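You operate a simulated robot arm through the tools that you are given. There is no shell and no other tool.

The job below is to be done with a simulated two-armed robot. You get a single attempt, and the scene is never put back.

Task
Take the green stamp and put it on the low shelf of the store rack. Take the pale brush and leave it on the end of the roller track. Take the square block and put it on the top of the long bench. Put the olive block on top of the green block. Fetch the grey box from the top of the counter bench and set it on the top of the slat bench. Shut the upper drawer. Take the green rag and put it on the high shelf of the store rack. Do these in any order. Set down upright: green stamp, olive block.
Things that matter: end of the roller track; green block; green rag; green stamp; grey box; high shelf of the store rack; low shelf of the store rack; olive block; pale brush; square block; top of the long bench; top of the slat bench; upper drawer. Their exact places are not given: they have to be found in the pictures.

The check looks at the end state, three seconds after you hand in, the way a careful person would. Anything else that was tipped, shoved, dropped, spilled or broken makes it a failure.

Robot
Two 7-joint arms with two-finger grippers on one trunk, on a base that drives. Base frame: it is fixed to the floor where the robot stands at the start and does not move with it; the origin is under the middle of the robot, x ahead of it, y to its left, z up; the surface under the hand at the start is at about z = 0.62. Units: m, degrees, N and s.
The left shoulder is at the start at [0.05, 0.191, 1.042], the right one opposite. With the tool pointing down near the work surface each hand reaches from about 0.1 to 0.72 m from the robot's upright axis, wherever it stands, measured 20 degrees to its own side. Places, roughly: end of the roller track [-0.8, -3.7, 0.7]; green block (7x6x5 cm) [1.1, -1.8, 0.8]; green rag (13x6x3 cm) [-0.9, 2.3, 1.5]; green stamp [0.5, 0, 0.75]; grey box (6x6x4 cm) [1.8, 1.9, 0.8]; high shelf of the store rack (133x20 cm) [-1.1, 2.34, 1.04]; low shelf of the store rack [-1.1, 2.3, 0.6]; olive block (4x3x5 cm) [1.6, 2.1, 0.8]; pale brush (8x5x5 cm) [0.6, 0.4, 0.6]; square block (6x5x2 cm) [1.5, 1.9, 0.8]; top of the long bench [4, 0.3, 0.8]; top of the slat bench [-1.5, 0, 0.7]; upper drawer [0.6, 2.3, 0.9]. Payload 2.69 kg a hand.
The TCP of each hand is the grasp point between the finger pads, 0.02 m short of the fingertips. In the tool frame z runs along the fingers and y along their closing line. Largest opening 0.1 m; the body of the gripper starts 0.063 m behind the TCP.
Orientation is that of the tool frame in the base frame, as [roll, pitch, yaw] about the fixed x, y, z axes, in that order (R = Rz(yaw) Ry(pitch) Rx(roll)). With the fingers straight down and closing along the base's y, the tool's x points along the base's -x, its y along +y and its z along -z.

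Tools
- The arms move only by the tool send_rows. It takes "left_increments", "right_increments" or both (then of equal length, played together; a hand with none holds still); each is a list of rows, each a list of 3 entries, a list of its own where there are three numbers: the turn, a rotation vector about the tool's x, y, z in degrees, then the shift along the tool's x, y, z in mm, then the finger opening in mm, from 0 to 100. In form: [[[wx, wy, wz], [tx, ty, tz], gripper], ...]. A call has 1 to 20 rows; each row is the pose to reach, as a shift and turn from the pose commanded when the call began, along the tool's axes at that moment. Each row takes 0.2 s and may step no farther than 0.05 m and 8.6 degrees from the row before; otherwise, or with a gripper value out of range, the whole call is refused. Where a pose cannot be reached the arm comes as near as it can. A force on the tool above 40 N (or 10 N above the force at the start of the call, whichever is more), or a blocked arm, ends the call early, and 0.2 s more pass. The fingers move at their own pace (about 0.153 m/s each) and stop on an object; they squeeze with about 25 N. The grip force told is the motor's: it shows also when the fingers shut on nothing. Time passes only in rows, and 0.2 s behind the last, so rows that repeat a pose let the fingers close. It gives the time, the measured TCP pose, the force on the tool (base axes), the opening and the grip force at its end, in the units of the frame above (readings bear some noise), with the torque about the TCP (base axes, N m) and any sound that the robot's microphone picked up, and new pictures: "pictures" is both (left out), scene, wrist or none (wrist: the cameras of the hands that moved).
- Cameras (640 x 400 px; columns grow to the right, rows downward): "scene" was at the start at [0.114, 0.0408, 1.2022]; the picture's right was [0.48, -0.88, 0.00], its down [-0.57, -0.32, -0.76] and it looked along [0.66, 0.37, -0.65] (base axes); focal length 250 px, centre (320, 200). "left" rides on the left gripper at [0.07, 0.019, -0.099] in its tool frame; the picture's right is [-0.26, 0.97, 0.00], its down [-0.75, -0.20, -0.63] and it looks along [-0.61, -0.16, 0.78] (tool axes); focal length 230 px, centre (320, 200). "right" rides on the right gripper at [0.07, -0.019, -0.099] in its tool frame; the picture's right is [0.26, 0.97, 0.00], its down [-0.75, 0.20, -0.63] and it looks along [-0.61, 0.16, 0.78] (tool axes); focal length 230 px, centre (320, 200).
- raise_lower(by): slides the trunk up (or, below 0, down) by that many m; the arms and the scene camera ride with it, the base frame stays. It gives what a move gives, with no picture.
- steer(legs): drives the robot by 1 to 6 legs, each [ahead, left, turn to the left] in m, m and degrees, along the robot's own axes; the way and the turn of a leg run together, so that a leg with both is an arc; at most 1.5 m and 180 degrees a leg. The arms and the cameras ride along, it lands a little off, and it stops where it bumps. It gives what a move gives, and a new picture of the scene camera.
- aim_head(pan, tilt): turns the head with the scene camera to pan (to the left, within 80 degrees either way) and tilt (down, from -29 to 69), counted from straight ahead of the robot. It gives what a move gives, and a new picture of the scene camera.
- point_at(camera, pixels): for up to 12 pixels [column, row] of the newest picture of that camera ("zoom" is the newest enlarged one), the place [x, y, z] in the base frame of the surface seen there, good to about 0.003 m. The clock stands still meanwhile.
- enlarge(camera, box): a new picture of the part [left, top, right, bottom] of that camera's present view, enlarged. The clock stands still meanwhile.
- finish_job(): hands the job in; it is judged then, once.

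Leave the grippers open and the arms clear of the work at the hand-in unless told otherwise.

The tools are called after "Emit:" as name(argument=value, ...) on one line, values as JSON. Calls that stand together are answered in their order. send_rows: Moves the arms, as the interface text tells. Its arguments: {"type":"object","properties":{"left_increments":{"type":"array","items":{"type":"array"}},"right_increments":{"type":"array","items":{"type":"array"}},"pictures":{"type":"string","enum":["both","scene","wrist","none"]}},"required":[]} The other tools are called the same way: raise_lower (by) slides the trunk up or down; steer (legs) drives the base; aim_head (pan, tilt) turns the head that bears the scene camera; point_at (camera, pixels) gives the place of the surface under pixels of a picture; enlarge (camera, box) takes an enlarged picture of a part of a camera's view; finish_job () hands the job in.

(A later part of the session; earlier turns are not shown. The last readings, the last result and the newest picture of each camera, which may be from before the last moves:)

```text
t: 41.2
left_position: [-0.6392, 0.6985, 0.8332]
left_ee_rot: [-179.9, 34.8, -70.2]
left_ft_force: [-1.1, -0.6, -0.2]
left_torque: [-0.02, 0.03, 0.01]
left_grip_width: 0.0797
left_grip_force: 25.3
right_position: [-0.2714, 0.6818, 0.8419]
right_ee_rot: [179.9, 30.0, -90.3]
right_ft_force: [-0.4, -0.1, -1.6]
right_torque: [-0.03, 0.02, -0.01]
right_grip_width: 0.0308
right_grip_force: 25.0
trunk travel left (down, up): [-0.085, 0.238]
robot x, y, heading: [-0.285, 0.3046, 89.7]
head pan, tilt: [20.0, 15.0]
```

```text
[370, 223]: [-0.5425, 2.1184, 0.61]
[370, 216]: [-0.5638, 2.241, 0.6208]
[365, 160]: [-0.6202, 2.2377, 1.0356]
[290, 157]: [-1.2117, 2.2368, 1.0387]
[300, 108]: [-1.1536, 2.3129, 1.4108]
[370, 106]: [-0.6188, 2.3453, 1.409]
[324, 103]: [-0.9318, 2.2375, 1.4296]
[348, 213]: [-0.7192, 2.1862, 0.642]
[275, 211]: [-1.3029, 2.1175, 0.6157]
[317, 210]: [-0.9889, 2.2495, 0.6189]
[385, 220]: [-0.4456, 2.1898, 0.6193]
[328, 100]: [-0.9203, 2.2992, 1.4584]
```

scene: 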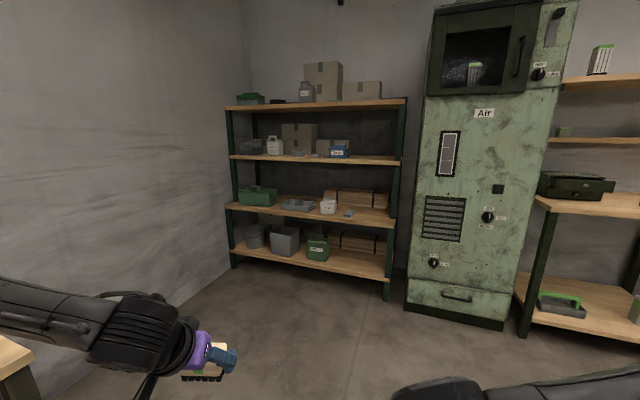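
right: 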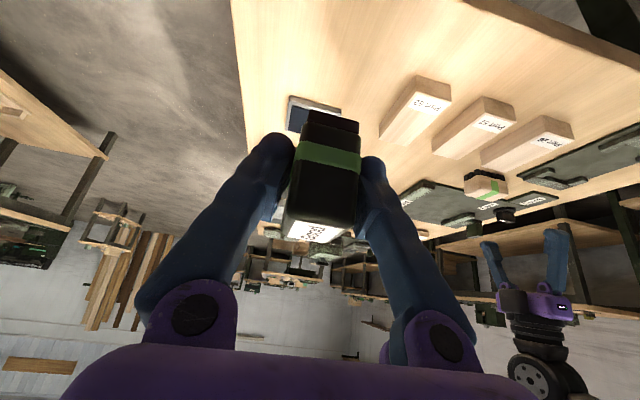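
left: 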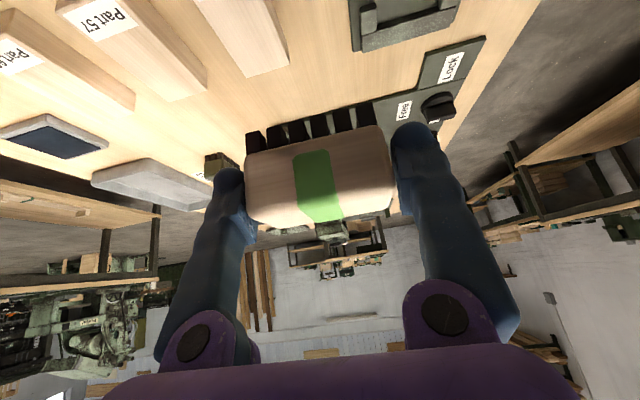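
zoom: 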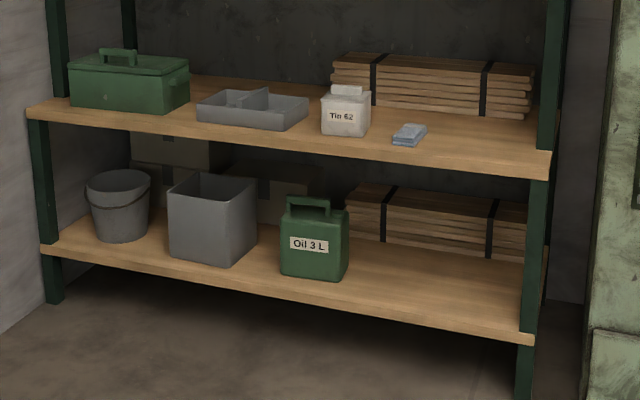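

Low shelf: surface z≈0.62, front edge y≈2.118; free spot around x −0.56, y 2.19 (right of the blue item at −0.72). High shelf z≈1.04, front y≈2.237. I drive to about (−0.66, 1.66).

Emit:
steer(legs=[[0.9, 0, 0], [0.43, 0.375, 0]])

Emit:
aim_head(pan=-5, tilt=30)

```text
t: 49.4
left_position: [-1.0118, 2.0312, 0.8333]
left_ee_rot: [-179.9, 34.9, -70.1]
left_ft_force: [-0.2, 0.1, -0.6]
left_torque: [-0.04, 0.0, 0.04]
left_grip_width: 0.0791
left_grip_force: 25.1
right_position: [-0.6434, 2.0139, 0.8424]
right_ee_rot: [180.0, 30.0, -90.3]
right_ft_force: [-0.6, 0.1, -1.0]
right_torque: [-0.01, -0.01, 0.02]
right_grip_width: 0.0312
right_grip_force: 25.4
trunk travel left (down, up): [-0.085, 0.238]
robot x, y, heading: [-0.6585, 1.6365, 89.6]
head pan, tilt: [20.0, 15.0]
```

scene: 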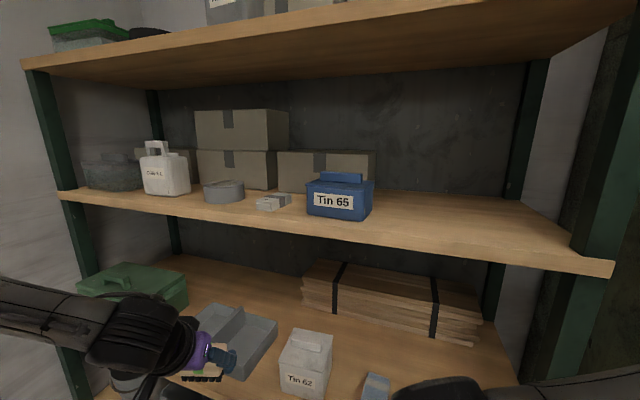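

```text
t: 50.3
left_position: [-1.0121, 2.0291, 0.8327]
left_ee_rot: [-179.9, 34.9, -70.2]
left_ft_force: [-0.8, -0.5, -1.7]
left_torque: [0.0, 0.01, -0.01]
left_grip_width: 0.0791
left_grip_force: 25.6
right_position: [-0.6432, 2.013, 0.8424]
right_ee_rot: [180.0, 30.0, -90.3]
right_ft_force: [-0.2, -0.3, -1.1]
right_torque: [0.0, -0.03, 0.0]
right_grip_width: 0.0308
right_grip_force: 25.4
trunk travel left (down, up): [-0.085, 0.238]
robot x, y, heading: [-0.655, 1.636, 89.9]
head pan, tilt: [-5.0, 30.0]
```

scene: 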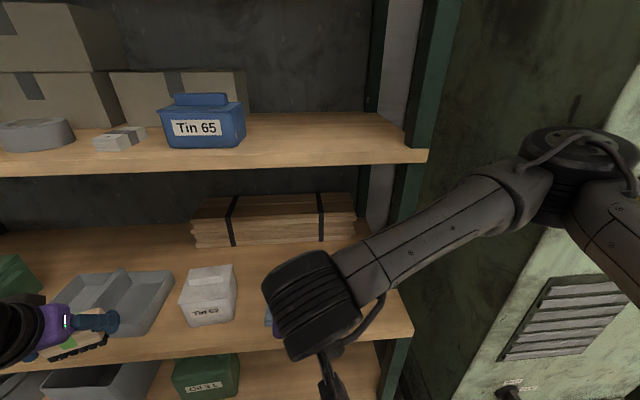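

High shelf is free right of Tin 65. I check the stamp and shelf with the right wrist camera before lowering.

Emit:
enlarge(camera="right", box=[0, 0, 640, 400])

Emit:
point_at(camera="scene", pixels=[[380, 310], [400, 320], [395, 340], [340, 240], [240, 290], [250, 340], [380, 140], [420, 150], [270, 140], [300, 165]])

```text
1.00 times, centred on (320, 200) of right (not enlarged: the box is as wide or as high as the picture)
```

zoom: 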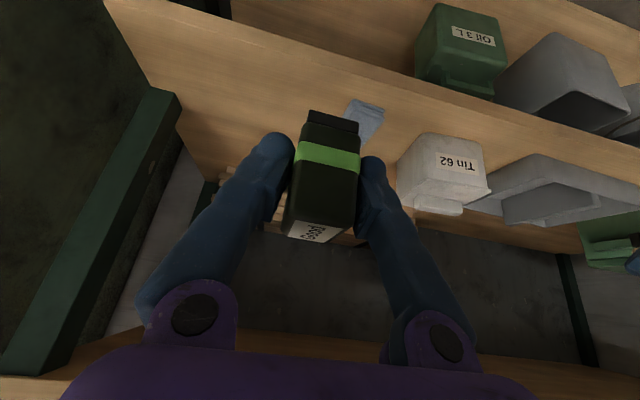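

```text
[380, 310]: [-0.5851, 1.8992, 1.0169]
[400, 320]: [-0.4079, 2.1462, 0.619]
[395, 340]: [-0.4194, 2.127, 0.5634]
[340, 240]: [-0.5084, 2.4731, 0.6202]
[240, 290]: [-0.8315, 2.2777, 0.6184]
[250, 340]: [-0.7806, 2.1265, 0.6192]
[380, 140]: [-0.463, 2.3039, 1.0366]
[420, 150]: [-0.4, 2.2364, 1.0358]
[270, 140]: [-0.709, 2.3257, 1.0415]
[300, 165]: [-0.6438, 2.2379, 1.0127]
```

Shelf surface z 0.619. I bring the stamp to above the spot (−0.56, 2.19, TCP z 0.70).

Emit:
send_rows(right_increments=[[[0, 0, 0], [-9, -21, 28], 10], [[0, 0, 0], [-17, -42, 56], 10], [[0, 0, 0], [-26, -63, 85], 10], [[0, 0, 0], [-34, -83, 114], 10], [[0, 0, 0], [-50, -83, 147], 10], [[0, 0, 0], [-66, -83, 180], 10], [[0, 0, 0], [-82, -83, 211], 10], [[0, 0, 0], [-82, -83, 211], 10]], pictures="both")

```text
t: 52.1
left_position: [-1.0108, 2.0305, 0.8333]
left_ee_rot: [-179.9, 34.9, -70.1]
left_ft_force: [0.7, 0.1, -1.7]
left_torque: [0.0, -0.02, 0.0]
left_grip_width: 0.079
left_grip_force: 25.0
right_position: [-0.5604, 2.1883, 0.7007]
right_ee_rot: [179.9, 29.9, -90.2]
right_ft_force: [0.9, 0.5, 0.0]
right_torque: [0.03, -0.05, -0.04]
right_grip_width: 0.0308
right_grip_force: 24.8
trunk travel left (down, up): [-0.085, 0.238]
robot x, y, heading: [-0.655, 1.6367, 89.8]
head pan, tilt: [-5.0, 30.0]
```

scene: 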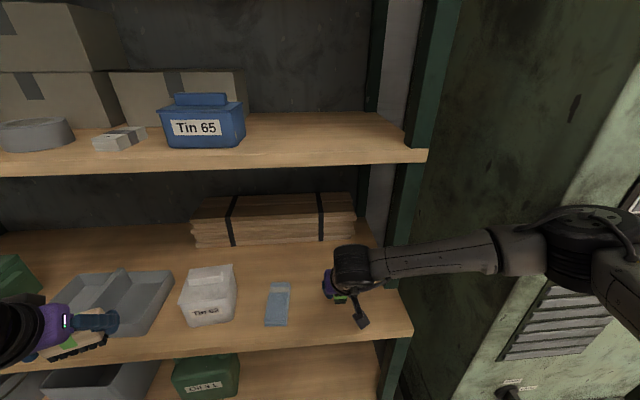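
right: 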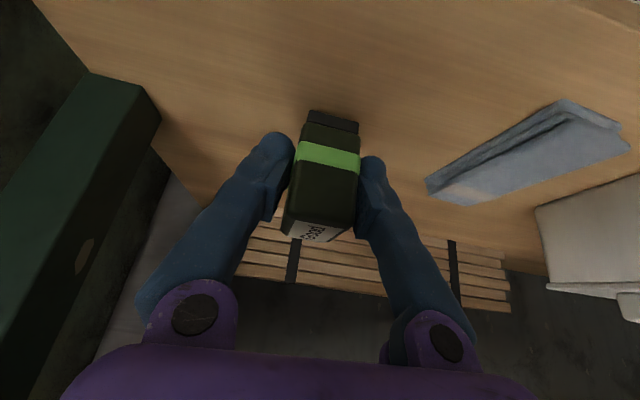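

Clear spot under the stamp. I lower straight down 42 mm to touch-down.

Emit:
send_rows(right_increments=[[[0, 0, 0], [8, 0, 14], 10], [[0, 0, 0], [15, 0, 26], 10], [[0, 0, 0], [19, 0, 33], 10], [[0, 0, 0], [21, 0, 36], 10], [[0, 0, 0], [21, 0, 36], 10]], pictures="wrist")

```text
t: 53.3
left_position: [-1.0107, 2.0306, 0.8334]
left_ee_rot: [-180.0, 35.0, -70.1]
left_ft_force: [-0.3, 0.6, -1.5]
left_torque: [-0.02, -0.01, 0.02]
left_grip_width: 0.0788
left_grip_force: 25.0
right_position: [-0.5589, 2.1892, 0.6586]
right_ee_rot: [-180.0, 30.0, -90.3]
right_ft_force: [-0.3, 0.3, -0.6]
right_torque: [0.01, 0.04, 0.0]
right_grip_width: 0.0309
right_grip_force: 24.6
trunk travel left (down, up): [-0.085, 0.238]
robot x, y, heading: [-0.6566, 1.6352, 90.2]
head pan, tilt: [-5.0, 30.0]
```

right: 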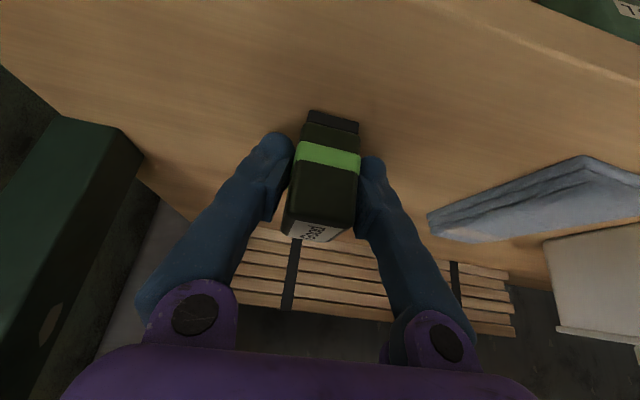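

No contact yet; a further 1–3 mm in small steps.

Emit:
send_rows(right_increments=[[[0, 0, 0], [0.5, 0, 0.9], 10], [[0, 0, 0], [1, 0, 1.7], 10], [[0, 0, 0], [1, 0, 1.7], 10]], pictures="none")

```text
t: 54.1
left_position: [-1.0123, 2.0307, 0.8338]
left_ee_rot: [-180.0, 34.9, -70.1]
left_ft_force: [-0.6, -0.1, -0.1]
left_torque: [-0.03, 0.03, -0.01]
left_grip_width: 0.0792
left_grip_force: 24.8
right_position: [-0.5587, 2.1887, 0.657]
right_ee_rot: [180.0, 29.9, -90.2]
right_ft_force: [0.0, 0.1, -1.1]
right_torque: [-0.03, -0.01, 0.03]
right_grip_width: 0.0311
right_grip_force: 25.5
trunk travel left (down, up): [-0.085, 0.238]
robot x, y, heading: [-0.6584, 1.6393, 89.9]
head pan, tilt: [-5.0, 30.0]
```

Emit:
send_rows(right_increments=[[[0, 0, 0], [0.5, 0, 0.9], 10], [[0, 0, 0], [1, 0, 1.7], 10], [[0, 0, 0], [1, 0, 1.7], 10]], pictures="none")

```text
t: 54.9
left_position: [-1.0122, 2.0291, 0.8336]
left_ee_rot: [-179.9, 35.0, -70.1]
left_ft_force: [0.2, -0.2, -1.9]
left_torque: [-0.02, 0.0, 0.03]
left_grip_width: 0.0789
left_grip_force: 25.1
right_position: [-0.5607, 2.1885, 0.6557]
right_ee_rot: [180.0, 30.2, -90.3]
right_ft_force: [2.1, -1.6, 10.8]
right_torque: [-0.21, -0.06, -0.01]
right_grip_width: 0.031
right_grip_force: 25.4
trunk travel left (down, up): [-0.085, 0.238]
robot x, y, heading: [-0.6546, 1.6391, 89.8]
head pan, tilt: [-5.0, 30.0]
```

Touch-down (10.8 N up). I open to 60 mm, then withdraw back along the tool axis and up.

Emit:
send_rows(right_increments=[[[0, 0, 0], [0, 0, 0], 40], [[0, 0, 0], [0, 0, 0], 60], [[0, 0, 0], [0, 0, -25], 60], [[0, 0, 0], [0, 0, -60], 60], [[0, 0, 0], [0, 0, -100], 60], [[0, 0, 0], [0, 0, -140], 60], [[0, 0, 0], [0, 0, -180], 60]], pictures="both")

```text
t: 56.5
left_position: [-1.0122, 2.03, 0.832]
left_ee_rot: [-179.9, 34.8, -70.2]
left_ft_force: [0.8, 0.2, -1.3]
left_torque: [-0.01, 0.03, -0.03]
left_grip_width: 0.0789
left_grip_force: 25.0
right_position: [-0.56, 2.0982, 0.8106]
right_ee_rot: [-179.9, 30.0, -90.2]
right_ft_force: [-0.5, 1.2, 0.2]
right_torque: [0.01, -0.01, -0.01]
right_grip_width: 0.06
right_grip_force: 0.0
trunk travel left (down, up): [-0.085, 0.238]
robot x, y, heading: [-0.6537, 1.6354, 89.6]
head pan, tilt: [-5.0, 30.0]
```

scene: 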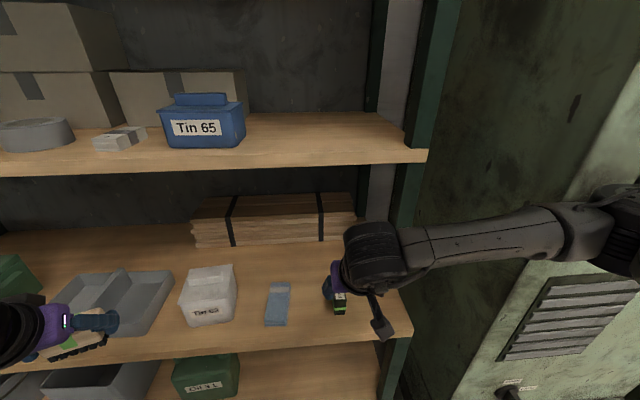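
right: 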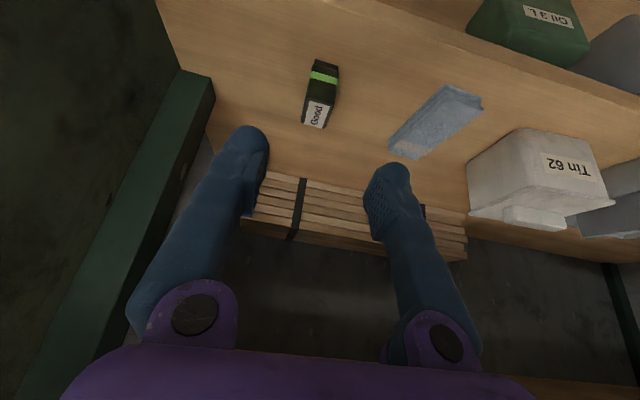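

The green stamp stands upright on the low shelf. Now I back off 0.2 m, and raise the trunk to look at the rag on the top shelf.

Emit:
send_rows(right_increments=[[[0, 0, 0], [0, 0, -40], 60], [[0, 0, 0], [20, 0, -80], 60], [[0, 0, 0], [40, 0, -100], 60]], pictures="none")

Emit:
steer(legs=[[-0.2, 0, 0], [0, 0.28, 0]])

Emit:
raise_lower(by=0.238)

Emit:
aim_head(pan=0, tilt=0)

```text
t: 57.3
left_position: [-1.0113, 2.0299, 0.8339]
left_ee_rot: [-179.8, 34.9, -70.1]
left_ft_force: [1.1, 0.6, -2.0]
left_torque: [-0.03, 0.01, 0.0]
left_grip_width: 0.0786
left_grip_force: 25.3
right_position: [-0.5611, 2.0135, 0.879]
right_ee_rot: [179.9, 29.9, -90.3]
right_ft_force: [0.2, 0.6, 0.2]
right_torque: [0.0, 0.02, 0.03]
right_grip_width: 0.0599
right_grip_force: 0.1
trunk travel left (down, up): [-0.085, 0.238]
robot x, y, heading: [-0.6564, 1.6317, 89.7]
head pan, tilt: [-5.0, 30.0]
```

```text
t: 61.5
left_position: [-1.2947, 1.8315, 0.8335]
left_ee_rot: [-179.9, 34.9, -70.0]
left_ft_force: [-0.2, 0.1, -2.5]
left_torque: [-0.05, -0.05, -0.03]
left_grip_width: 0.0786
left_grip_force: 25.2
right_position: [-0.842, 1.8159, 0.8776]
right_ee_rot: [-180.0, 30.0, -90.1]
right_ft_force: [0.7, -0.4, 0.2]
right_torque: [0.0, 0.04, 0.01]
right_grip_width: 0.06
right_grip_force: 0.1
trunk travel left (down, up): [-0.085, 0.238]
robot x, y, heading: [-0.9377, 1.4405, 89.7]
head pan, tilt: [-5.0, 30.0]
```

scene: 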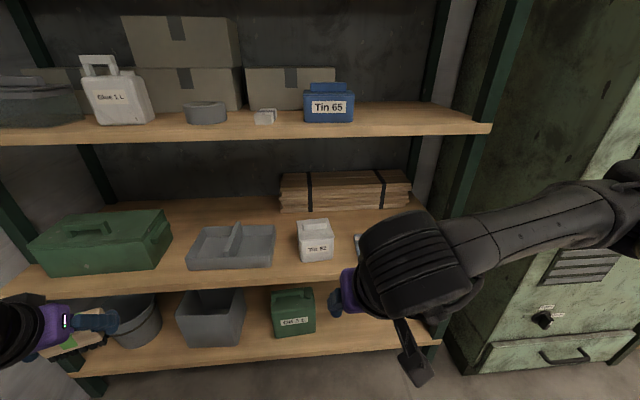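

```text
t: 64.0
left_position: [-1.2945, 1.829, 1.0718]
left_ee_rot: [-179.9, 34.9, -70.0]
left_ft_force: [0.8, -0.1, -1.4]
left_torque: [0.0, 0.0, 0.01]
left_grip_width: 0.0784
left_grip_force: 25.5
right_position: [-0.8428, 1.8151, 1.1162]
right_ee_rot: [-180.0, 30.0, -90.2]
right_ft_force: [0.6, -0.1, -0.2]
right_torque: [-0.03, -0.04, 0.01]
right_grip_width: 0.06
right_grip_force: 0.0
trunk travel left (down, up): [-0.323, 0.0]
robot x, y, heading: [-0.9403, 1.4389, 89.9]
head pan, tilt: [-5.0, 30.0]
```

```text
t: 65.0
left_position: [-1.2941, 1.8308, 1.0718]
left_ee_rot: [-179.9, 35.0, -70.1]
left_ft_force: [-0.4, 0.0, -1.7]
left_torque: [0.01, 0.01, -0.03]
left_grip_width: 0.0786
left_grip_force: 25.6
right_position: [-0.8431, 1.8154, 1.1156]
right_ee_rot: [-179.9, 30.0, -90.1]
right_ft_force: [0.3, 0.3, -0.1]
right_torque: [-0.02, 0.0, 0.01]
right_grip_width: 0.0601
right_grip_force: 0.1
trunk travel left (down, up): [-0.323, 0.0]
robot x, y, heading: [-0.9372, 1.4383, 89.8]
head pan, tilt: [0.0, 0.0]
```

scene: 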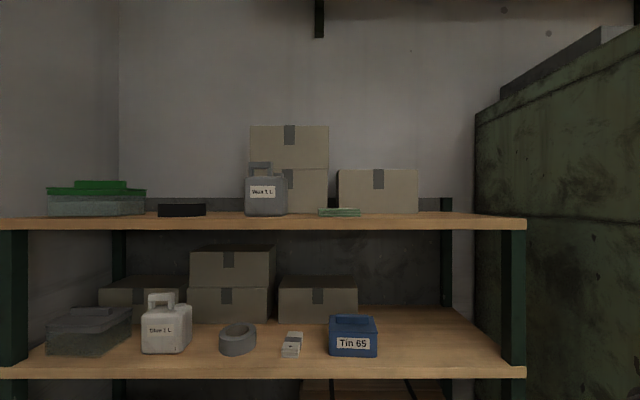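

I see the rag at (340,212) edge-on on the top shelf. Enlarge it and measure around.

Emit:
enlarge(camera="scene", box=[230, 110, 440, 240])

Emit:
point_at(camera="scene", pixels=[[322, 212], [357, 212], [340, 211], [340, 217], [266, 205], [280, 200], [345, 195], [410, 195], [340, 225], [320, 190], [450, 215], [340, 208]])

```text
3.05 times, centred on (335, 175) of scene
```

zoom: 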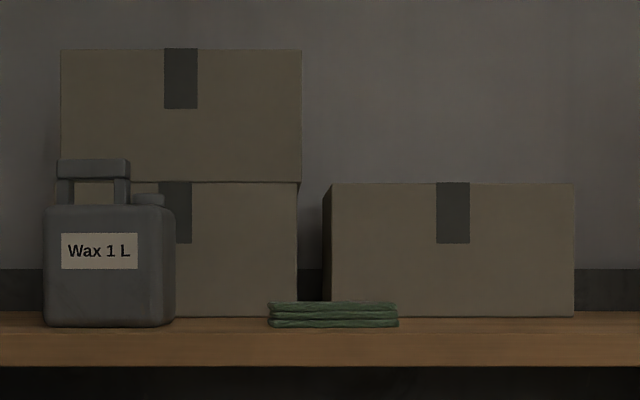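

```text
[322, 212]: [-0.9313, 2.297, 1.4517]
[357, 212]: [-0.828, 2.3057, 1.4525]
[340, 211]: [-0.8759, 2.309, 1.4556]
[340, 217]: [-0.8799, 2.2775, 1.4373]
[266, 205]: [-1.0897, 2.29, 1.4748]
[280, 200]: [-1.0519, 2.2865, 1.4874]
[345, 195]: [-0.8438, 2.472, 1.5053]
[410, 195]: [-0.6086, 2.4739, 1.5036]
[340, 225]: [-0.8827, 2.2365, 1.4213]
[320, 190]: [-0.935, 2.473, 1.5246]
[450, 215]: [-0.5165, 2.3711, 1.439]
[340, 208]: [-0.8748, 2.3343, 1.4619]
```

The rag is a folded stack: x −0.94…−0.815, y about 2.30…2.36, z 1.437…1.463, with free room behind it (boxes at y 2.47). I'll try a grasp from above with the right hand, closing along y. First straighten and raise the right hand in free space.

Emit:
send_rows(right_increments=[[[0, 5, 0], [-22, 0, -38], 60], [[0, 10, 0], [-44, 0, -76], 60], [[0, 15, 0], [-66, 0, -114], 60], [[0, 20, 0], [-88, 0, -152], 60], [[0, 25, 0], [-110, 0, -190], 60], [[0, 30, 0], [-132, 0, -228], 60], [[0, 30, 0], [-154, 0, -266], 60], [[0, 30, 0], [-175, 0, -303], 60], [[0, 30, 0], [-175, 0, -303], 60]], pictures="none")

```text
t: 67.0
left_position: [-1.2939, 1.8307, 1.0709]
left_ee_rot: [180.0, 35.0, -70.0]
left_ft_force: [-0.5, 0.1, -0.9]
left_torque: [-0.02, 0.01, 0.05]
left_grip_width: 0.0782
left_grip_force: 24.4
right_position: [-0.8409, 1.816, 1.4646]
right_ee_rot: [179.8, -0.1, -90.0]
right_ft_force: [0.9, 0.7, 0.6]
right_torque: [-0.04, 0.01, -0.01]
right_grip_width: 0.0599
right_grip_force: 0.0
trunk travel left (down, up): [-0.323, 0.0]
robot x, y, heading: [-0.94, 1.4346, 89.7]
head pan, tilt: [0.0, 0.0]
```

Reached z 1.465. The brush width reading drifts slightly (80→78 mm); I check it with the left camera.

Emit:
enlarge(camera="left", box=[160, 60, 480, 260])

```text
2.00 times, centred on (320, 160) of left
```

zoom: 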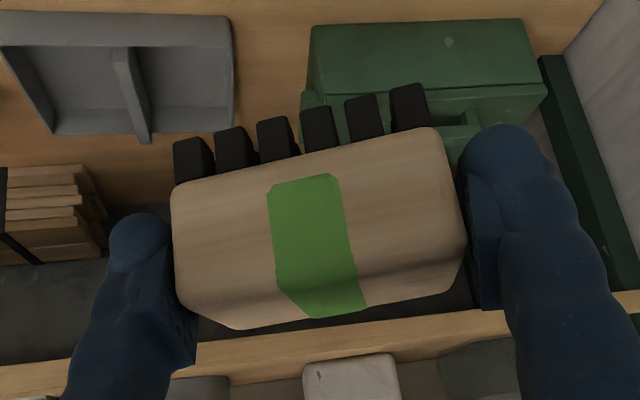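

The brush has only crept ~2°, still well held. I continue with the rag: rotate the right hand 90° (closing along y) and test the reach in free air ahead of the rack.

Emit:
send_rows(right_increments=[[[0, 0, 8.5], [0, 0, -10], 80], [[0, 0, 17], [-10, 0, -20], 100], [[0, 0, 25.5], [-25, 5, -30], 100], [[0, 0, 34], [-40, 10, -40], 100], [[0, 0, 42.5], [-55, 15, -50], 100], [[0, 0, 51], [-70, 20, -50], 100], [[0, 0, 59.5], [-85, 25, -50], 100], [[0, 0, 68], [-100, 30, -50], 100], [[0, 0, 76.5], [-115, 36, -50], 100], [[0, 0, 85], [-130, 36, -50], 100], [[0, 0, 90], [-140, 36, -50], 100], [[0, 0, 90], [-140, 36, -50], 100]], pictures="both")

```text
t: 69.6
left_position: [-1.2936, 1.8299, 1.0711]
left_ee_rot: [-179.8, 34.8, -69.9]
left_ft_force: [-0.2, 0.6, -1.1]
left_torque: [-0.03, 0.0, 0.0]
left_grip_width: 0.078
left_grip_force: 25.3
right_position: [-0.8672, 1.9267, 1.4787]
right_ee_rot: [180.0, -0.1, 179.8]
right_ft_force: [0.6, -0.8, 0.1]
right_torque: [0.0, 0.0, 0.03]
right_grip_width: 0.1001
right_grip_force: 0.1
right hand out of reach, approached as far as the arm can: row 5, 6, 7, 8, 9, 10, 11, 12
trunk travel left (down, up): [-0.323, 0.0]
robot x, y, heading: [-0.9393, 1.4379, 89.7]
head pan, tilt: [0.0, 0.0]
```

scene: 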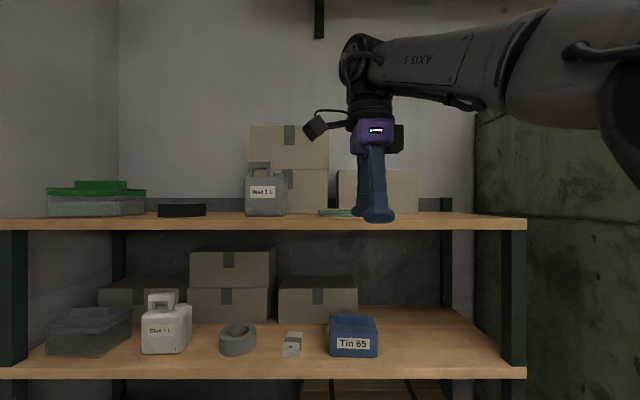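
right: 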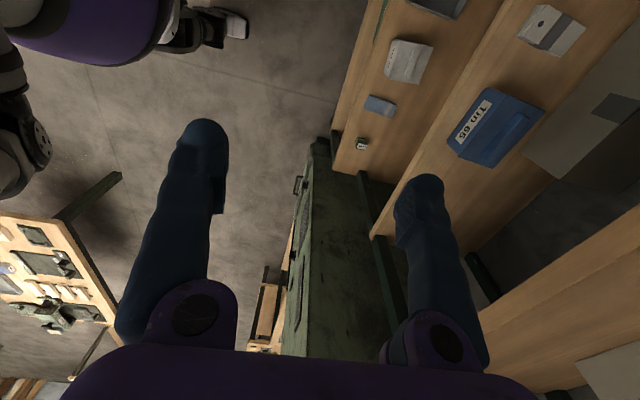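

Reached 0.49 m ahead so far; the arm seems freer to its own side. I test by moving 0.15 m right and 0.1 ahead (still in front of the rack).

Emit:
send_rows(right_increments=[[[0, 0, 0], [-40, 10, 0], 100], [[0, 0, 0], [-80, 20, 0], 100], [[0, 0, 0], [-120, 40, 0], 100], [[0, 0, 0], [-150, 70, 0], 100], [[0, 0, 0], [-150, 100, 0], 100], [[0, 0, 0], [-150, 120, 0], 100]], pictures="none")

```text
t: 71.0
left_position: [-1.2934, 1.8312, 1.0723]
left_ee_rot: [-179.9, 34.8, -70.1]
left_ft_force: [-0.5, -0.3, -1.0]
left_torque: [-0.01, -0.03, 0.0]
left_grip_width: 0.078
left_grip_force: 24.8
right_position: [-0.7146, 1.9947, 1.4501]
right_ee_rot: [179.8, -0.1, 179.9]
right_ft_force: [0.4, -0.2, -0.7]
right_torque: [0.01, 0.01, -0.01]
right_grip_width: 0.1001
right_grip_force: 0.1
right hand out of reach, approached as far as the arm can: row 3, 4, 5, 6
trunk travel left (down, up): [-0.323, 0.0]
robot x, y, heading: [-0.9408, 1.4378, 89.9]
head pan, tilt: [0.0, 0.0]
```

Now I test a 40° sideways lean (wrist out to the right), which lowers the wrist and should give more reach.

Emit:
send_rows(right_increments=[[[0, 8, 0], [20, 5, -10], 100], [[0, 16, 0], [40, 10, -20], 100], [[0, 24, 0], [60, 15, -30], 100], [[0, 32, 0], [80, 25, -40], 100], [[0, 40, 0], [85, 40, -45], 100], [[0, 40, 0], [85, 60, -50], 100], [[0, 40, 0], [85, 90, -50], 100]], pictures="scene")

```text
t: 72.6
left_position: [-1.2943, 1.8298, 1.0707]
left_ee_rot: [-180.0, 34.9, -69.9]
left_ft_force: [-0.2, -0.1, -1.3]
left_torque: [0.0, 0.03, -0.01]
left_grip_width: 0.0784
left_grip_force: 25.1
right_position: [-0.7871, 2.0167, 1.4866]
right_ee_rot: [-179.9, -40.1, 180.0]
right_ft_force: [0.1, 0.9, 0.2]
right_torque: [-0.01, 0.01, -0.01]
right_grip_width: 0.1001
right_grip_force: 0.0
right hand out of reach, approached as far as the arm can: row 1, 2, 3, 4, 5, 6, 7
trunk travel left (down, up): [-0.323, 0.0]
robot x, y, heading: [-0.9384, 1.437, 89.9]
head pan, tilt: [0.0, 0.0]
```

scene: 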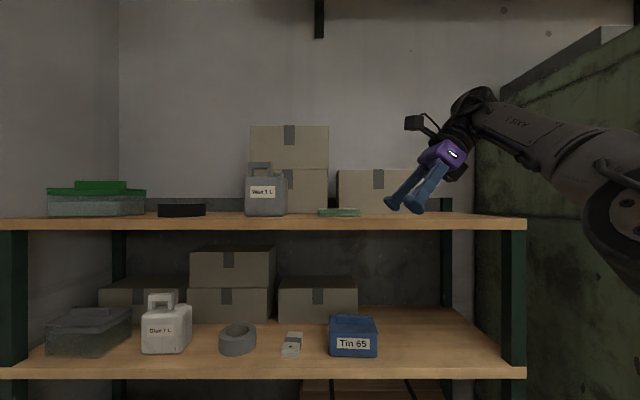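

With the 40° lean it reaches 0.58 m ahead at z 1.487. I draw both hands back a little, then drive: 0.08 left and 0.27 ahead (to y≈1.71).

Emit:
send_rows(right_increments=[[[0, 0, 0], [6, -30, -8], 100], [[0, 0, 0], [13, -60, -15], 100], [[0, 0, 0], [19, -90, -23], 100], [[0, 0, 0], [19, -90, -23], 100]], left_increments=[[[0, 0, 0], [5, 7, -24], 50], [[0, 0, 0], [12, 14, -48], 50], [[0, 0, 0], [17, 20, -73], 50], [[0, 0, 0], [17, 20, -73], 50]], pictures="none")

Emit:
steer(legs=[[0, 0.08, 0], [0.26, 0, 0]])

Emit:
enlarge(camera="right", box=[0, 0, 640, 400])

```text
t: 73.6
left_position: [-1.3095, 1.8255, 1.1286]
left_ee_rot: [180.0, 34.8, -70.0]
left_ft_force: [-0.7, 0.6, -1.2]
left_torque: [-0.01, -0.03, -0.02]
left_grip_width: 0.0779
left_grip_force: 25.2
left hand out of reach, approached as far as the arm can: row 1, 2, 3, 4
right_position: [-0.7865, 1.9271, 1.5178]
right_ee_rot: [-179.9, -40.0, 179.8]
right_ft_force: [-0.7, 0.2, 0.3]
right_torque: [-0.03, 0.03, 0.04]
right_grip_width: 0.1002
right_grip_force: 0.1
trunk travel left (down, up): [-0.323, 0.0]
robot x, y, heading: [-0.9411, 1.4375, 89.9]
head pan, tilt: [0.0, 0.0]
```

```text
t: 76.4
left_position: [-1.3908, 2.0835, 1.1286]
left_ee_rot: [-179.9, 34.9, -69.8]
left_ft_force: [-0.7, 0.3, -1.8]
left_torque: [-0.03, 0.03, 0.0]
left_grip_width: 0.078
left_grip_force: 25.3
right_position: [-0.8683, 2.1856, 1.5192]
right_ee_rot: [180.0, -40.0, 180.0]
right_ft_force: [0.2, 0.3, -0.7]
right_torque: [0.02, 0.0, 0.0]
right_grip_width: 0.1001
right_grip_force: 0.0
trunk travel left (down, up): [-0.323, 0.0]
robot x, y, heading: [-1.0201, 1.6963, 90.1]
head pan, tilt: [0.0, 0.0]
```

scene: 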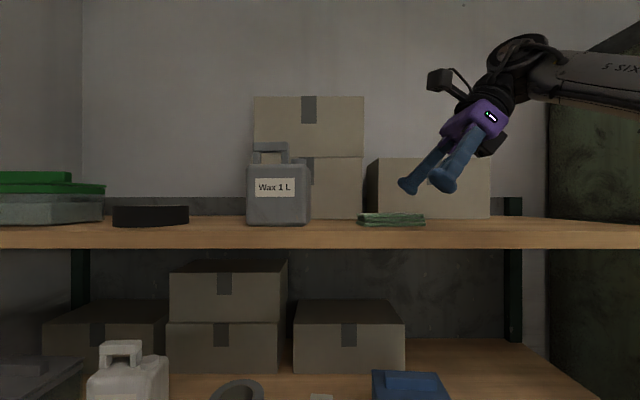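

```text
1.00 times, centred on (320, 200) of right (not enlarged: the box is as wide or as high as the picture)
```

zoom: 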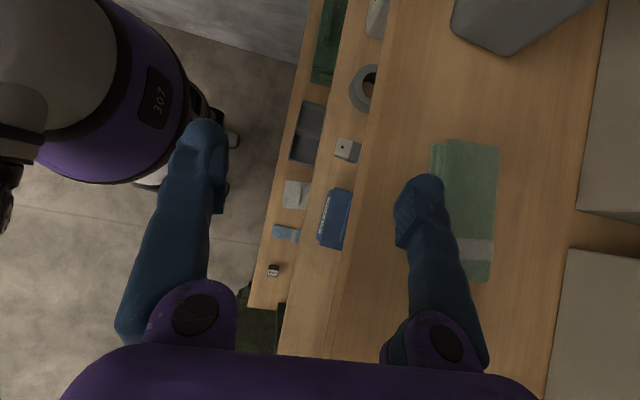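

Excellent view of the rag from above at (465,210). I measure its corners.

Emit:
point_at(camera="right", pixels=[[434, 147], [496, 149], [487, 277], [475, 278], [465, 160], [480, 220], [470, 180], [437, 165], [375, 200], [560, 200]])

```text
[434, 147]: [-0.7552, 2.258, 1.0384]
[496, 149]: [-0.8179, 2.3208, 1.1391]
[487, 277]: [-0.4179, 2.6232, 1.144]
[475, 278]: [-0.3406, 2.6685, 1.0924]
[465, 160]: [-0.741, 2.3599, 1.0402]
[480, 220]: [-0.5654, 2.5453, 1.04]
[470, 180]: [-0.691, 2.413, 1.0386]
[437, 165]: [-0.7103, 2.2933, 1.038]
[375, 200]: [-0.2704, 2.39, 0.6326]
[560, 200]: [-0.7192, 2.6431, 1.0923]
```

That used an older picture; I use the "zoom" picture instead.

Emit:
point_at(camera="zoom", pixels=[[434, 147], [496, 149], [487, 277], [475, 278], [465, 160], [480, 220], [436, 170], [430, 150], [375, 200], [560, 200], [385, 100], [505, 210]])

```text
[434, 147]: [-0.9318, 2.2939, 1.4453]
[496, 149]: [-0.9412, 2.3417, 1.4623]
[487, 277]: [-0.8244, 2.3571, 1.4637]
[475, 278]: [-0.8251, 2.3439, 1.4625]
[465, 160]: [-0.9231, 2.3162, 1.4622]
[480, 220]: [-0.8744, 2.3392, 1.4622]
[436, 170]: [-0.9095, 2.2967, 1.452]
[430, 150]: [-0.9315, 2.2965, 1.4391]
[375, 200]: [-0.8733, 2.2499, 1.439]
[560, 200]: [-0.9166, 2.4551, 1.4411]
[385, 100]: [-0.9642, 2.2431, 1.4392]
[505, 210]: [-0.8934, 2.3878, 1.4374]
```

Rag centre ≈ (−0.879, 2.322), long axis turned +7.5°, top z 1.463, shelf 1.439. I drive 0.07 ahead.

Emit:
steer(legs=[[0.07, 0, 0]])

```text
t: 77.5
left_position: [-1.3901, 2.1412, 1.128]
left_ee_rot: [-180.0, 34.7, -69.9]
left_ft_force: [0.3, 0.0, -0.7]
left_torque: [-0.04, 0.0, 0.01]
left_grip_width: 0.0777
left_grip_force: 25.1
right_position: [-0.8669, 2.2465, 1.516]
right_ee_rot: [-179.7, -40.0, 179.7]
right_ft_force: [-0.6, 0.6, -0.1]
right_torque: [0.03, 0.0, -0.04]
right_grip_width: 0.0998
right_grip_force: 0.0
trunk travel left (down, up): [-0.323, 0.0]
robot x, y, heading: [-1.019, 1.7541, 90.4]
head pan, tilt: [0.0, 0.0]
stopped in leg 1: the robot was blocked; the commanded pose is now the measured one
```

scene: 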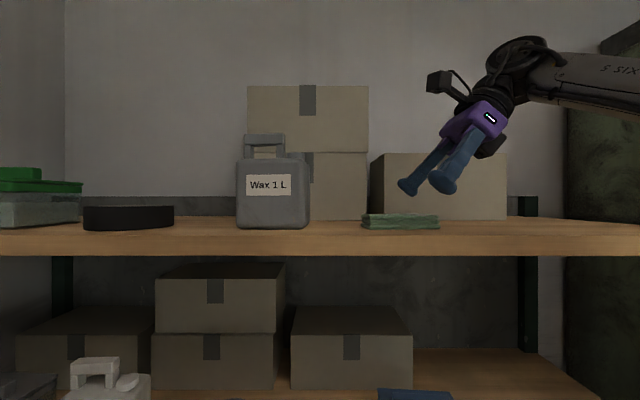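

The base touched the rack's foot and stopped at y 1.754; that is near enough. I move the right hand over the rag at z≈1.505 with a +7.5° yaw.

Emit:
send_rows(right_increments=[[[1.6, 0, -1.9], [0, 25, 5], 100], [[3.2, 0, -3.8], [1, 50, 10], 100], [[4.8, 0, -5.7], [2, 75, 16], 100], [[4.8, 0, -5.7], [2, 75, 16], 100]], pictures="both")

```text
t: 78.5
left_position: [-1.3902, 2.1393, 1.1291]
left_ee_rot: [-179.9, 34.9, -69.9]
left_ft_force: [-1.2, -0.4, -0.7]
left_torque: [-0.04, 0.01, 0.05]
left_grip_width: 0.0777
left_grip_force: 25.1
right_position: [-0.8708, 2.2865, 1.5065]
right_ee_rot: [-179.7, -40.0, -172.6]
right_ft_force: [0.5, -0.8, -0.7]
right_torque: [0.0, 0.0, -0.01]
right_grip_width: 0.1002
right_grip_force: 0.0
right hand out of reach, approached as far as the arm can: row 3, 4
trunk travel left (down, up): [-0.323, 0.0]
robot x, y, heading: [-1.0142, 1.7541, 90.1]
head pan, tilt: [0.0, 0.0]
```

scene: 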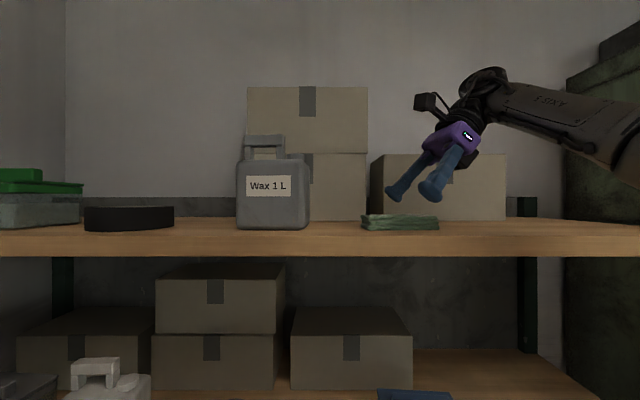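
right: 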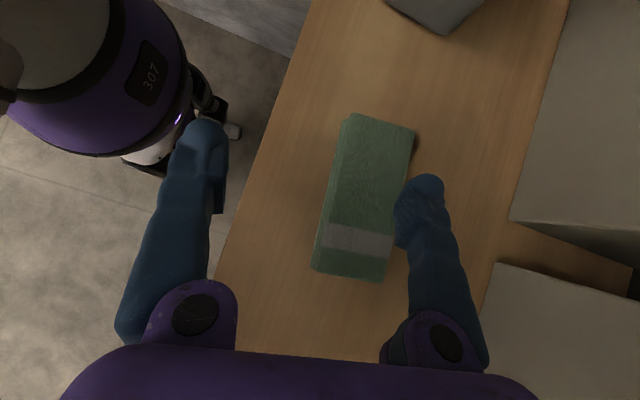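

Short by 3.5 cm at this height; lower down the reach grows. I first re-measure the rag from this nearer view.

Emit:
point_at(camera="right", pixels=[[352, 117], [412, 130], [383, 278], [316, 266], [365, 195], [340, 125], [320, 240], [430, 300], [380, 120]])

```text
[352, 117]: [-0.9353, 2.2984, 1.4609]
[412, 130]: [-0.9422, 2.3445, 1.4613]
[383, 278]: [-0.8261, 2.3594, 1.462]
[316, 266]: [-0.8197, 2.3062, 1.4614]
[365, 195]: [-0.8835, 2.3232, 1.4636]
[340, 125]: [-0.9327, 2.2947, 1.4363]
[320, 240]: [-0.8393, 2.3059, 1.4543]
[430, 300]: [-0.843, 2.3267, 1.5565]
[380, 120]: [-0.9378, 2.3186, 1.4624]
```

Rag centre (−0.881,2.327), depth 5 cm, turned ≈5.5°. I lean the hand to 55° (lower wrist, more reach) and go to (−0.855, 2.325, 1.49).

Emit:
send_rows(right_increments=[[[0, 5, 0], [0, 0, 0], 100], [[0, 10, 0], [0, 0, 0], 100], [[0, 15, 0], [0, 0, 0], 100], [[0, 15, 0], [-9, 12, 0], 100], [[0, 15, 0], [-18, 24, 0], 100], [[0, 15, 0], [-27, 36, -1], 100], [[0, 15, 0], [-27, 36, -1], 100]], pictures="both")

```text
t: 80.1
left_position: [-1.3905, 2.139, 1.129]
left_ee_rot: [180.0, 35.0, -69.7]
left_ft_force: [-1.0, 0.7, -1.8]
left_torque: [-0.03, 0.02, 0.0]
left_grip_width: 0.0777
left_grip_force: 25.1
right_position: [-0.8553, 2.3233, 1.4887]
right_ee_rot: [-179.6, -54.9, -172.9]
right_ft_force: [0.1, 0.1, -0.6]
right_torque: [0.0, 0.01, -0.02]
right_grip_width: 0.1001
right_grip_force: 0.0
trunk travel left (down, up): [-0.323, 0.0]
robot x, y, heading: [-1.0199, 1.7548, 90.3]
head pan, tilt: [0.0, 0.0]
```

scene: 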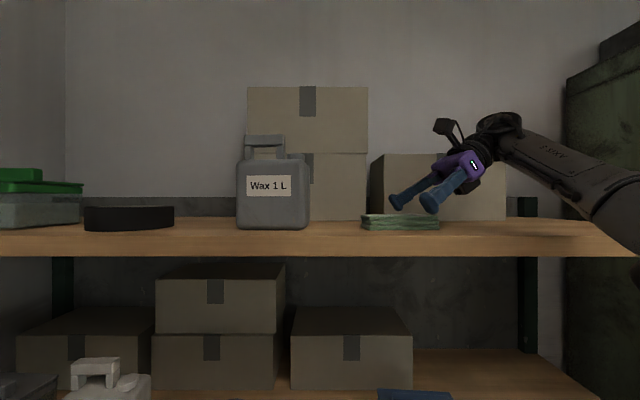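
right: 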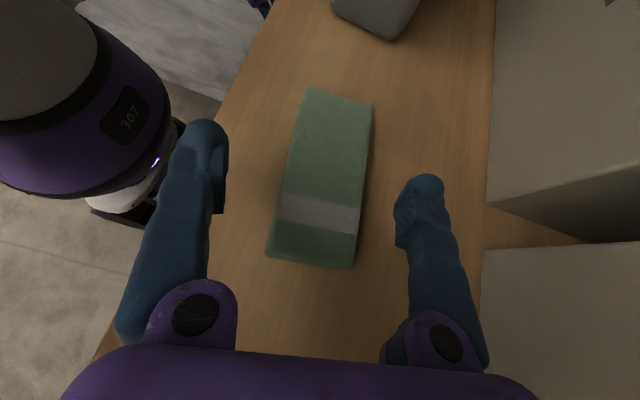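

The fingers straddle the rag. I advance 43 mm along the tool axis (down and left).

Emit:
send_rows(right_increments=[[[0, 0, 0], [0, 2, 15], 100], [[0, 0, 0], [0, 4, 30], 100], [[0, 0, 0], [0, 6, 43], 100], [[0, 0, 0], [0, 6, 43], 100]], pictures="wrist")

```text
t: 81.1
left_position: [-1.3915, 2.1402, 1.1293]
left_ee_rot: [-179.9, 34.9, -69.8]
left_ft_force: [0.7, 0.8, -0.8]
left_torque: [-0.02, -0.02, 0.01]
left_grip_width: 0.0779
left_grip_force: 25.7
right_position: [-0.8906, 2.3256, 1.4647]
right_ee_rot: [-179.5, -55.0, -173.0]
right_ft_force: [0.5, 0.1, -0.1]
right_torque: [-0.01, -0.03, 0.0]
right_grip_width: 0.0999
right_grip_force: 0.1
trunk travel left (down, up): [-0.323, 0.0]
robot x, y, heading: [-1.0208, 1.7546, 89.9]
head pan, tilt: [0.0, 0.0]
```

right: 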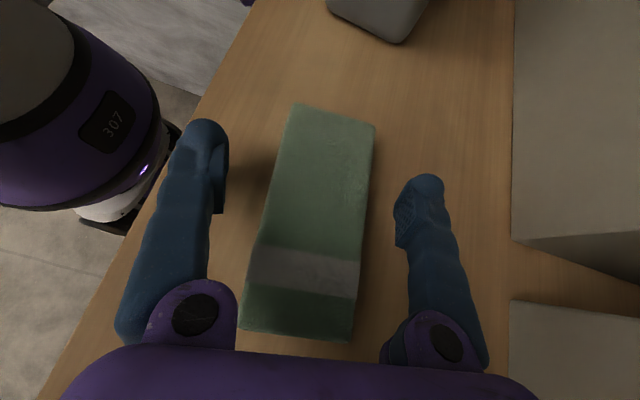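

The rag lies between the fingers. I close.

Emit:
send_rows(right_increments=[[[0, 0, 0], [0, 0, 0], 70], [[0, 0, 0], [0, 0, 0], 40], [[0, 0, 0], [0, 0, 0], 15], [[0, 0, 0], [0, 0, 0], 15], [[0, 0, 0], [0, 0, 0], 15]], pictures="wrist")

```text
t: 82.3
left_position: [-1.3918, 2.1391, 1.1278]
left_ee_rot: [180.0, 34.8, -69.7]
left_ft_force: [-1.1, 0.0, -1.7]
left_torque: [-0.01, 0.02, 0.02]
left_grip_width: 0.0775
left_grip_force: 24.9
right_position: [-0.8915, 2.3272, 1.4658]
right_ee_rot: [-179.6, -55.0, -173.0]
right_ft_force: [-1.0, 0.1, 0.3]
right_torque: [-0.03, 0.01, 0.0]
right_grip_width: 0.055
right_grip_force: 25.5
trunk travel left (down, up): [-0.323, 0.0]
robot x, y, heading: [-1.0201, 1.7523, 90.0]
head pan, tilt: [0.0, 0.0]
```

right: 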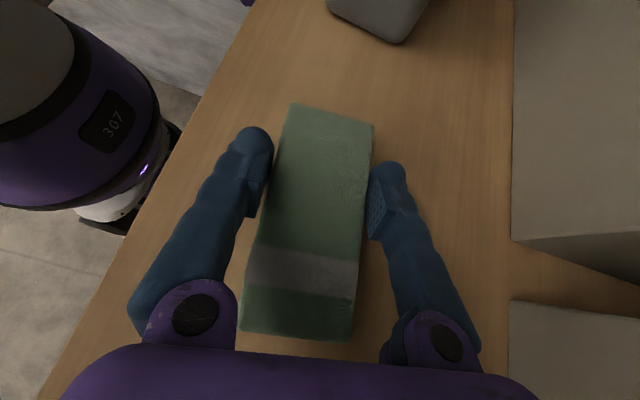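

Gripped at 55 mm. I lift 3 cm and draw it back out over the shelf edge.

Emit:
send_rows(right_increments=[[[0, 0, 0], [12, 0, -9], 15], [[0, 0, 0], [26, -15, -16], 15], [[0, 0, 0], [29, -55, -12], 15], [[0, 0, 0], [32, -99, -7], 15], [[0, 0, 0], [35, -144, -3], 15], [[0, 0, 0], [37, -179, 1], 15], [[0, 0, 0], [37, -179, 1], 15]], pictures="both")

```text
t: 83.9
left_position: [-1.3908, 2.1412, 1.129]
left_ee_rot: [179.9, 34.8, -69.9]
left_ft_force: [0.7, -0.2, -0.9]
left_torque: [-0.05, 0.01, 0.03]
left_grip_width: 0.0775
left_grip_force: 24.5
right_position: [-0.8892, 2.1453, 1.4941]
right_ee_rot: [-179.5, -55.0, -173.0]
right_ft_force: [0.3, 0.2, -1.0]
right_torque: [-0.03, 0.03, -0.02]
right_grip_width: 0.0549
right_grip_force: 25.1
trunk travel left (down, up): [-0.323, 0.0]
robot x, y, heading: [-1.0178, 1.7513, 90.2]
head pan, tilt: [0.0, 0.0]
```

scene: 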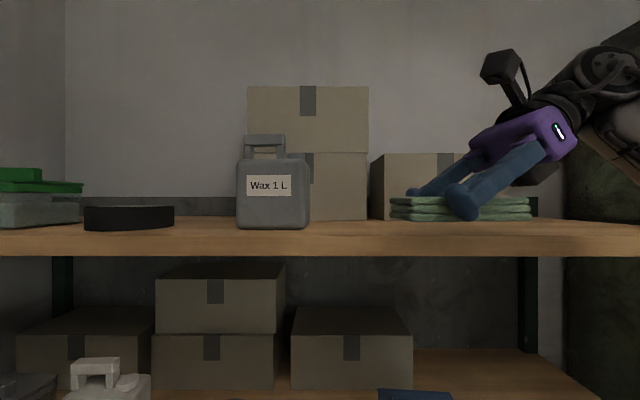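
right: 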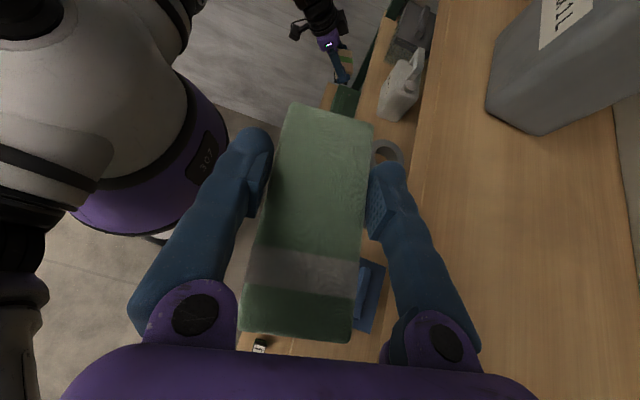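

The rag is held level. I back off 0.15 m and strafe right 0.27 m toward the free part of the high shelf.

Emit:
steer(legs=[[-0.2, 0, 0], [0, -0.27, 0]])

Emit:
raise_lower(by=-0.12)

Emit:
aim_head(pan=-10, tilt=15)

```text
t: 88.1
left_position: [-1.1222, 1.943, 1.1289]
left_ee_rot: [180.0, 34.8, -69.7]
left_ft_force: [-0.2, -0.7, -0.7]
left_torque: [-0.01, 0.0, 0.02]
left_grip_width: 0.0773
left_grip_force: 24.9
right_position: [-0.6193, 1.9461, 1.4941]
right_ee_rot: [-179.7, -55.0, -173.0]
right_ft_force: [0.4, 0.1, -0.8]
right_torque: [0.01, 0.02, 0.03]
right_grip_width: 0.0546
right_grip_force: 24.8
trunk travel left (down, up): [-0.323, 0.0]
robot x, y, heading: [-0.7487, 1.555, 89.9]
head pan, tilt: [0.0, 0.0]
```

scene: 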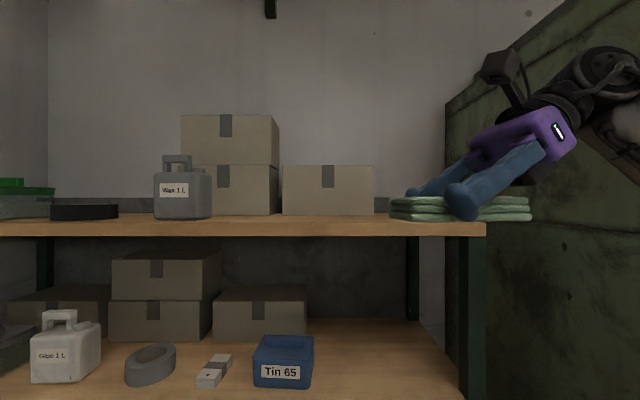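

```text
t: 89.6
left_position: [-1.1208, 1.942, 1.0095]
left_ee_rot: [-179.8, 35.0, -69.7]
left_ft_force: [0.0, -0.2, -1.6]
left_torque: [0.0, 0.05, 0.0]
left_grip_width: 0.0773
left_grip_force: 25.2
right_position: [-0.6197, 1.9457, 1.3748]
right_ee_rot: [-179.6, -55.1, -173.0]
right_ft_force: [-0.5, -0.3, -1.0]
right_torque: [0.03, 0.0, -0.03]
right_grip_width: 0.0544
right_grip_force: 24.8
trunk travel left (down, up): [-0.203, 0.12]
robot x, y, heading: [-0.7515, 1.5569, 90.0]
head pan, tilt: [0.0, 0.0]
```

```text
t: 90.3
left_position: [-1.1222, 1.9415, 1.0086]
left_ee_rot: [-179.9, 34.8, -69.8]
left_ft_force: [0.3, 0.2, -1.8]
left_torque: [-0.02, -0.02, -0.04]
left_grip_width: 0.0774
left_grip_force: 25.2
right_position: [-0.6206, 1.947, 1.3732]
right_ee_rot: [-179.7, -55.0, -173.0]
right_ft_force: [0.4, -0.5, -0.5]
right_torque: [-0.02, 0.03, 0.0]
right_grip_width: 0.0546
right_grip_force: 24.9
trunk travel left (down, up): [-0.203, 0.12]
robot x, y, heading: [-0.7481, 1.5549, 90.2]
head pan, tilt: [-10.0, 15.0]
```

scene: 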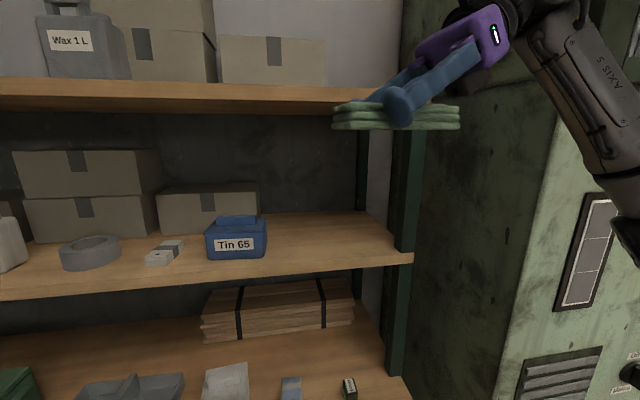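

Free spot on the high shelf right of Tin 65. I rotate the right hand −97° about the vertical so it points forward-down (rag lengthwise into the shelf), lowering to z 1.27 in free air.

Emit:
send_rows(right_increments=[[[-6.6, 0, 4.64], [-10, 1, 1], 15], [[-13.2, 0, 9.28], [-20, 2, 1], 15], [[-19.9, 0, 13.9], [-30, 4, 2], 15], [[-26.5, 0, 18.6], [-40, 5, 2], 15], [[-33.1, 0, 23.2], [-50, 6, 3], 15], [[-39.7, 0, 27.9], [-60, 8, 3], 15], [[-46.3, 0, 32.5], [-70, 9, 4], 15], [[-52.9, 0, 37.1], [-80, 10, 4], 15], [[-59.6, 0, 41.8], [-90, 12, 5], 15], [[-66.2, 0, 46.4], [-100, 13, 5], 15], [[-72.8, 0, 51.1], [-110, 14, 6], 15], [[-79.4, 0, 55.7], [-118, 16, 6], 15], [[-79.4, 0, 55.7], [-118, 16, 6], 15]], pictures="both")

```text
t: 93.1
left_position: [-1.1216, 1.9426, 1.0097]
left_ee_rot: [-180.0, 34.8, -69.8]
left_ft_force: [-0.5, 0.3, -0.3]
left_torque: [0.01, 0.03, 0.0]
left_grip_width: 0.0771
left_grip_force: 25.5
right_position: [-0.5592, 1.9699, 1.2748]
right_ee_rot: [-179.9, -54.8, 90.1]
right_ft_force: [0.4, 0.6, -0.8]
right_torque: [0.03, -0.02, -0.01]
right_grip_width: 0.0547
right_grip_force: 24.9
trunk travel left (down, up): [-0.203, 0.12]
robot x, y, heading: [-0.746, 1.5577, 90.0]
head pan, tilt: [-10.0, 15.0]
```

scene: 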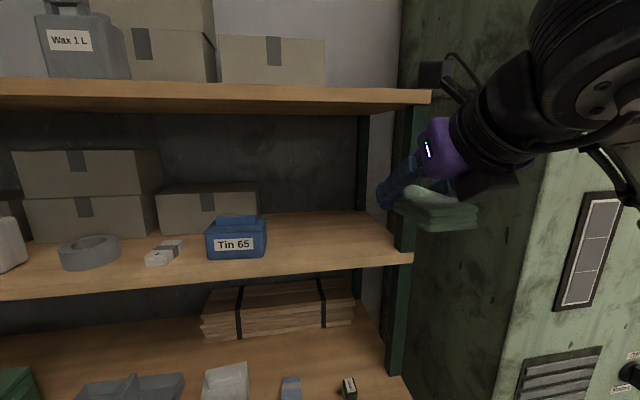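
right: 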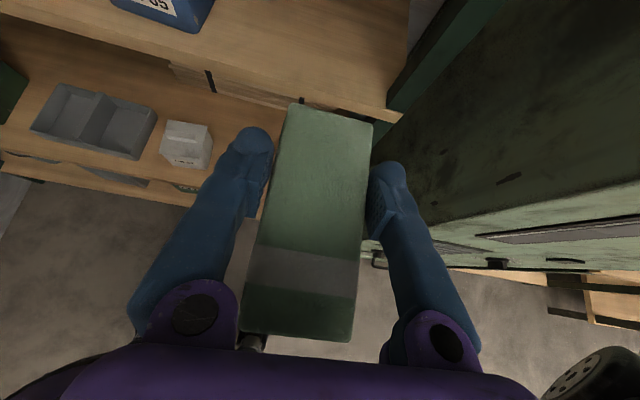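

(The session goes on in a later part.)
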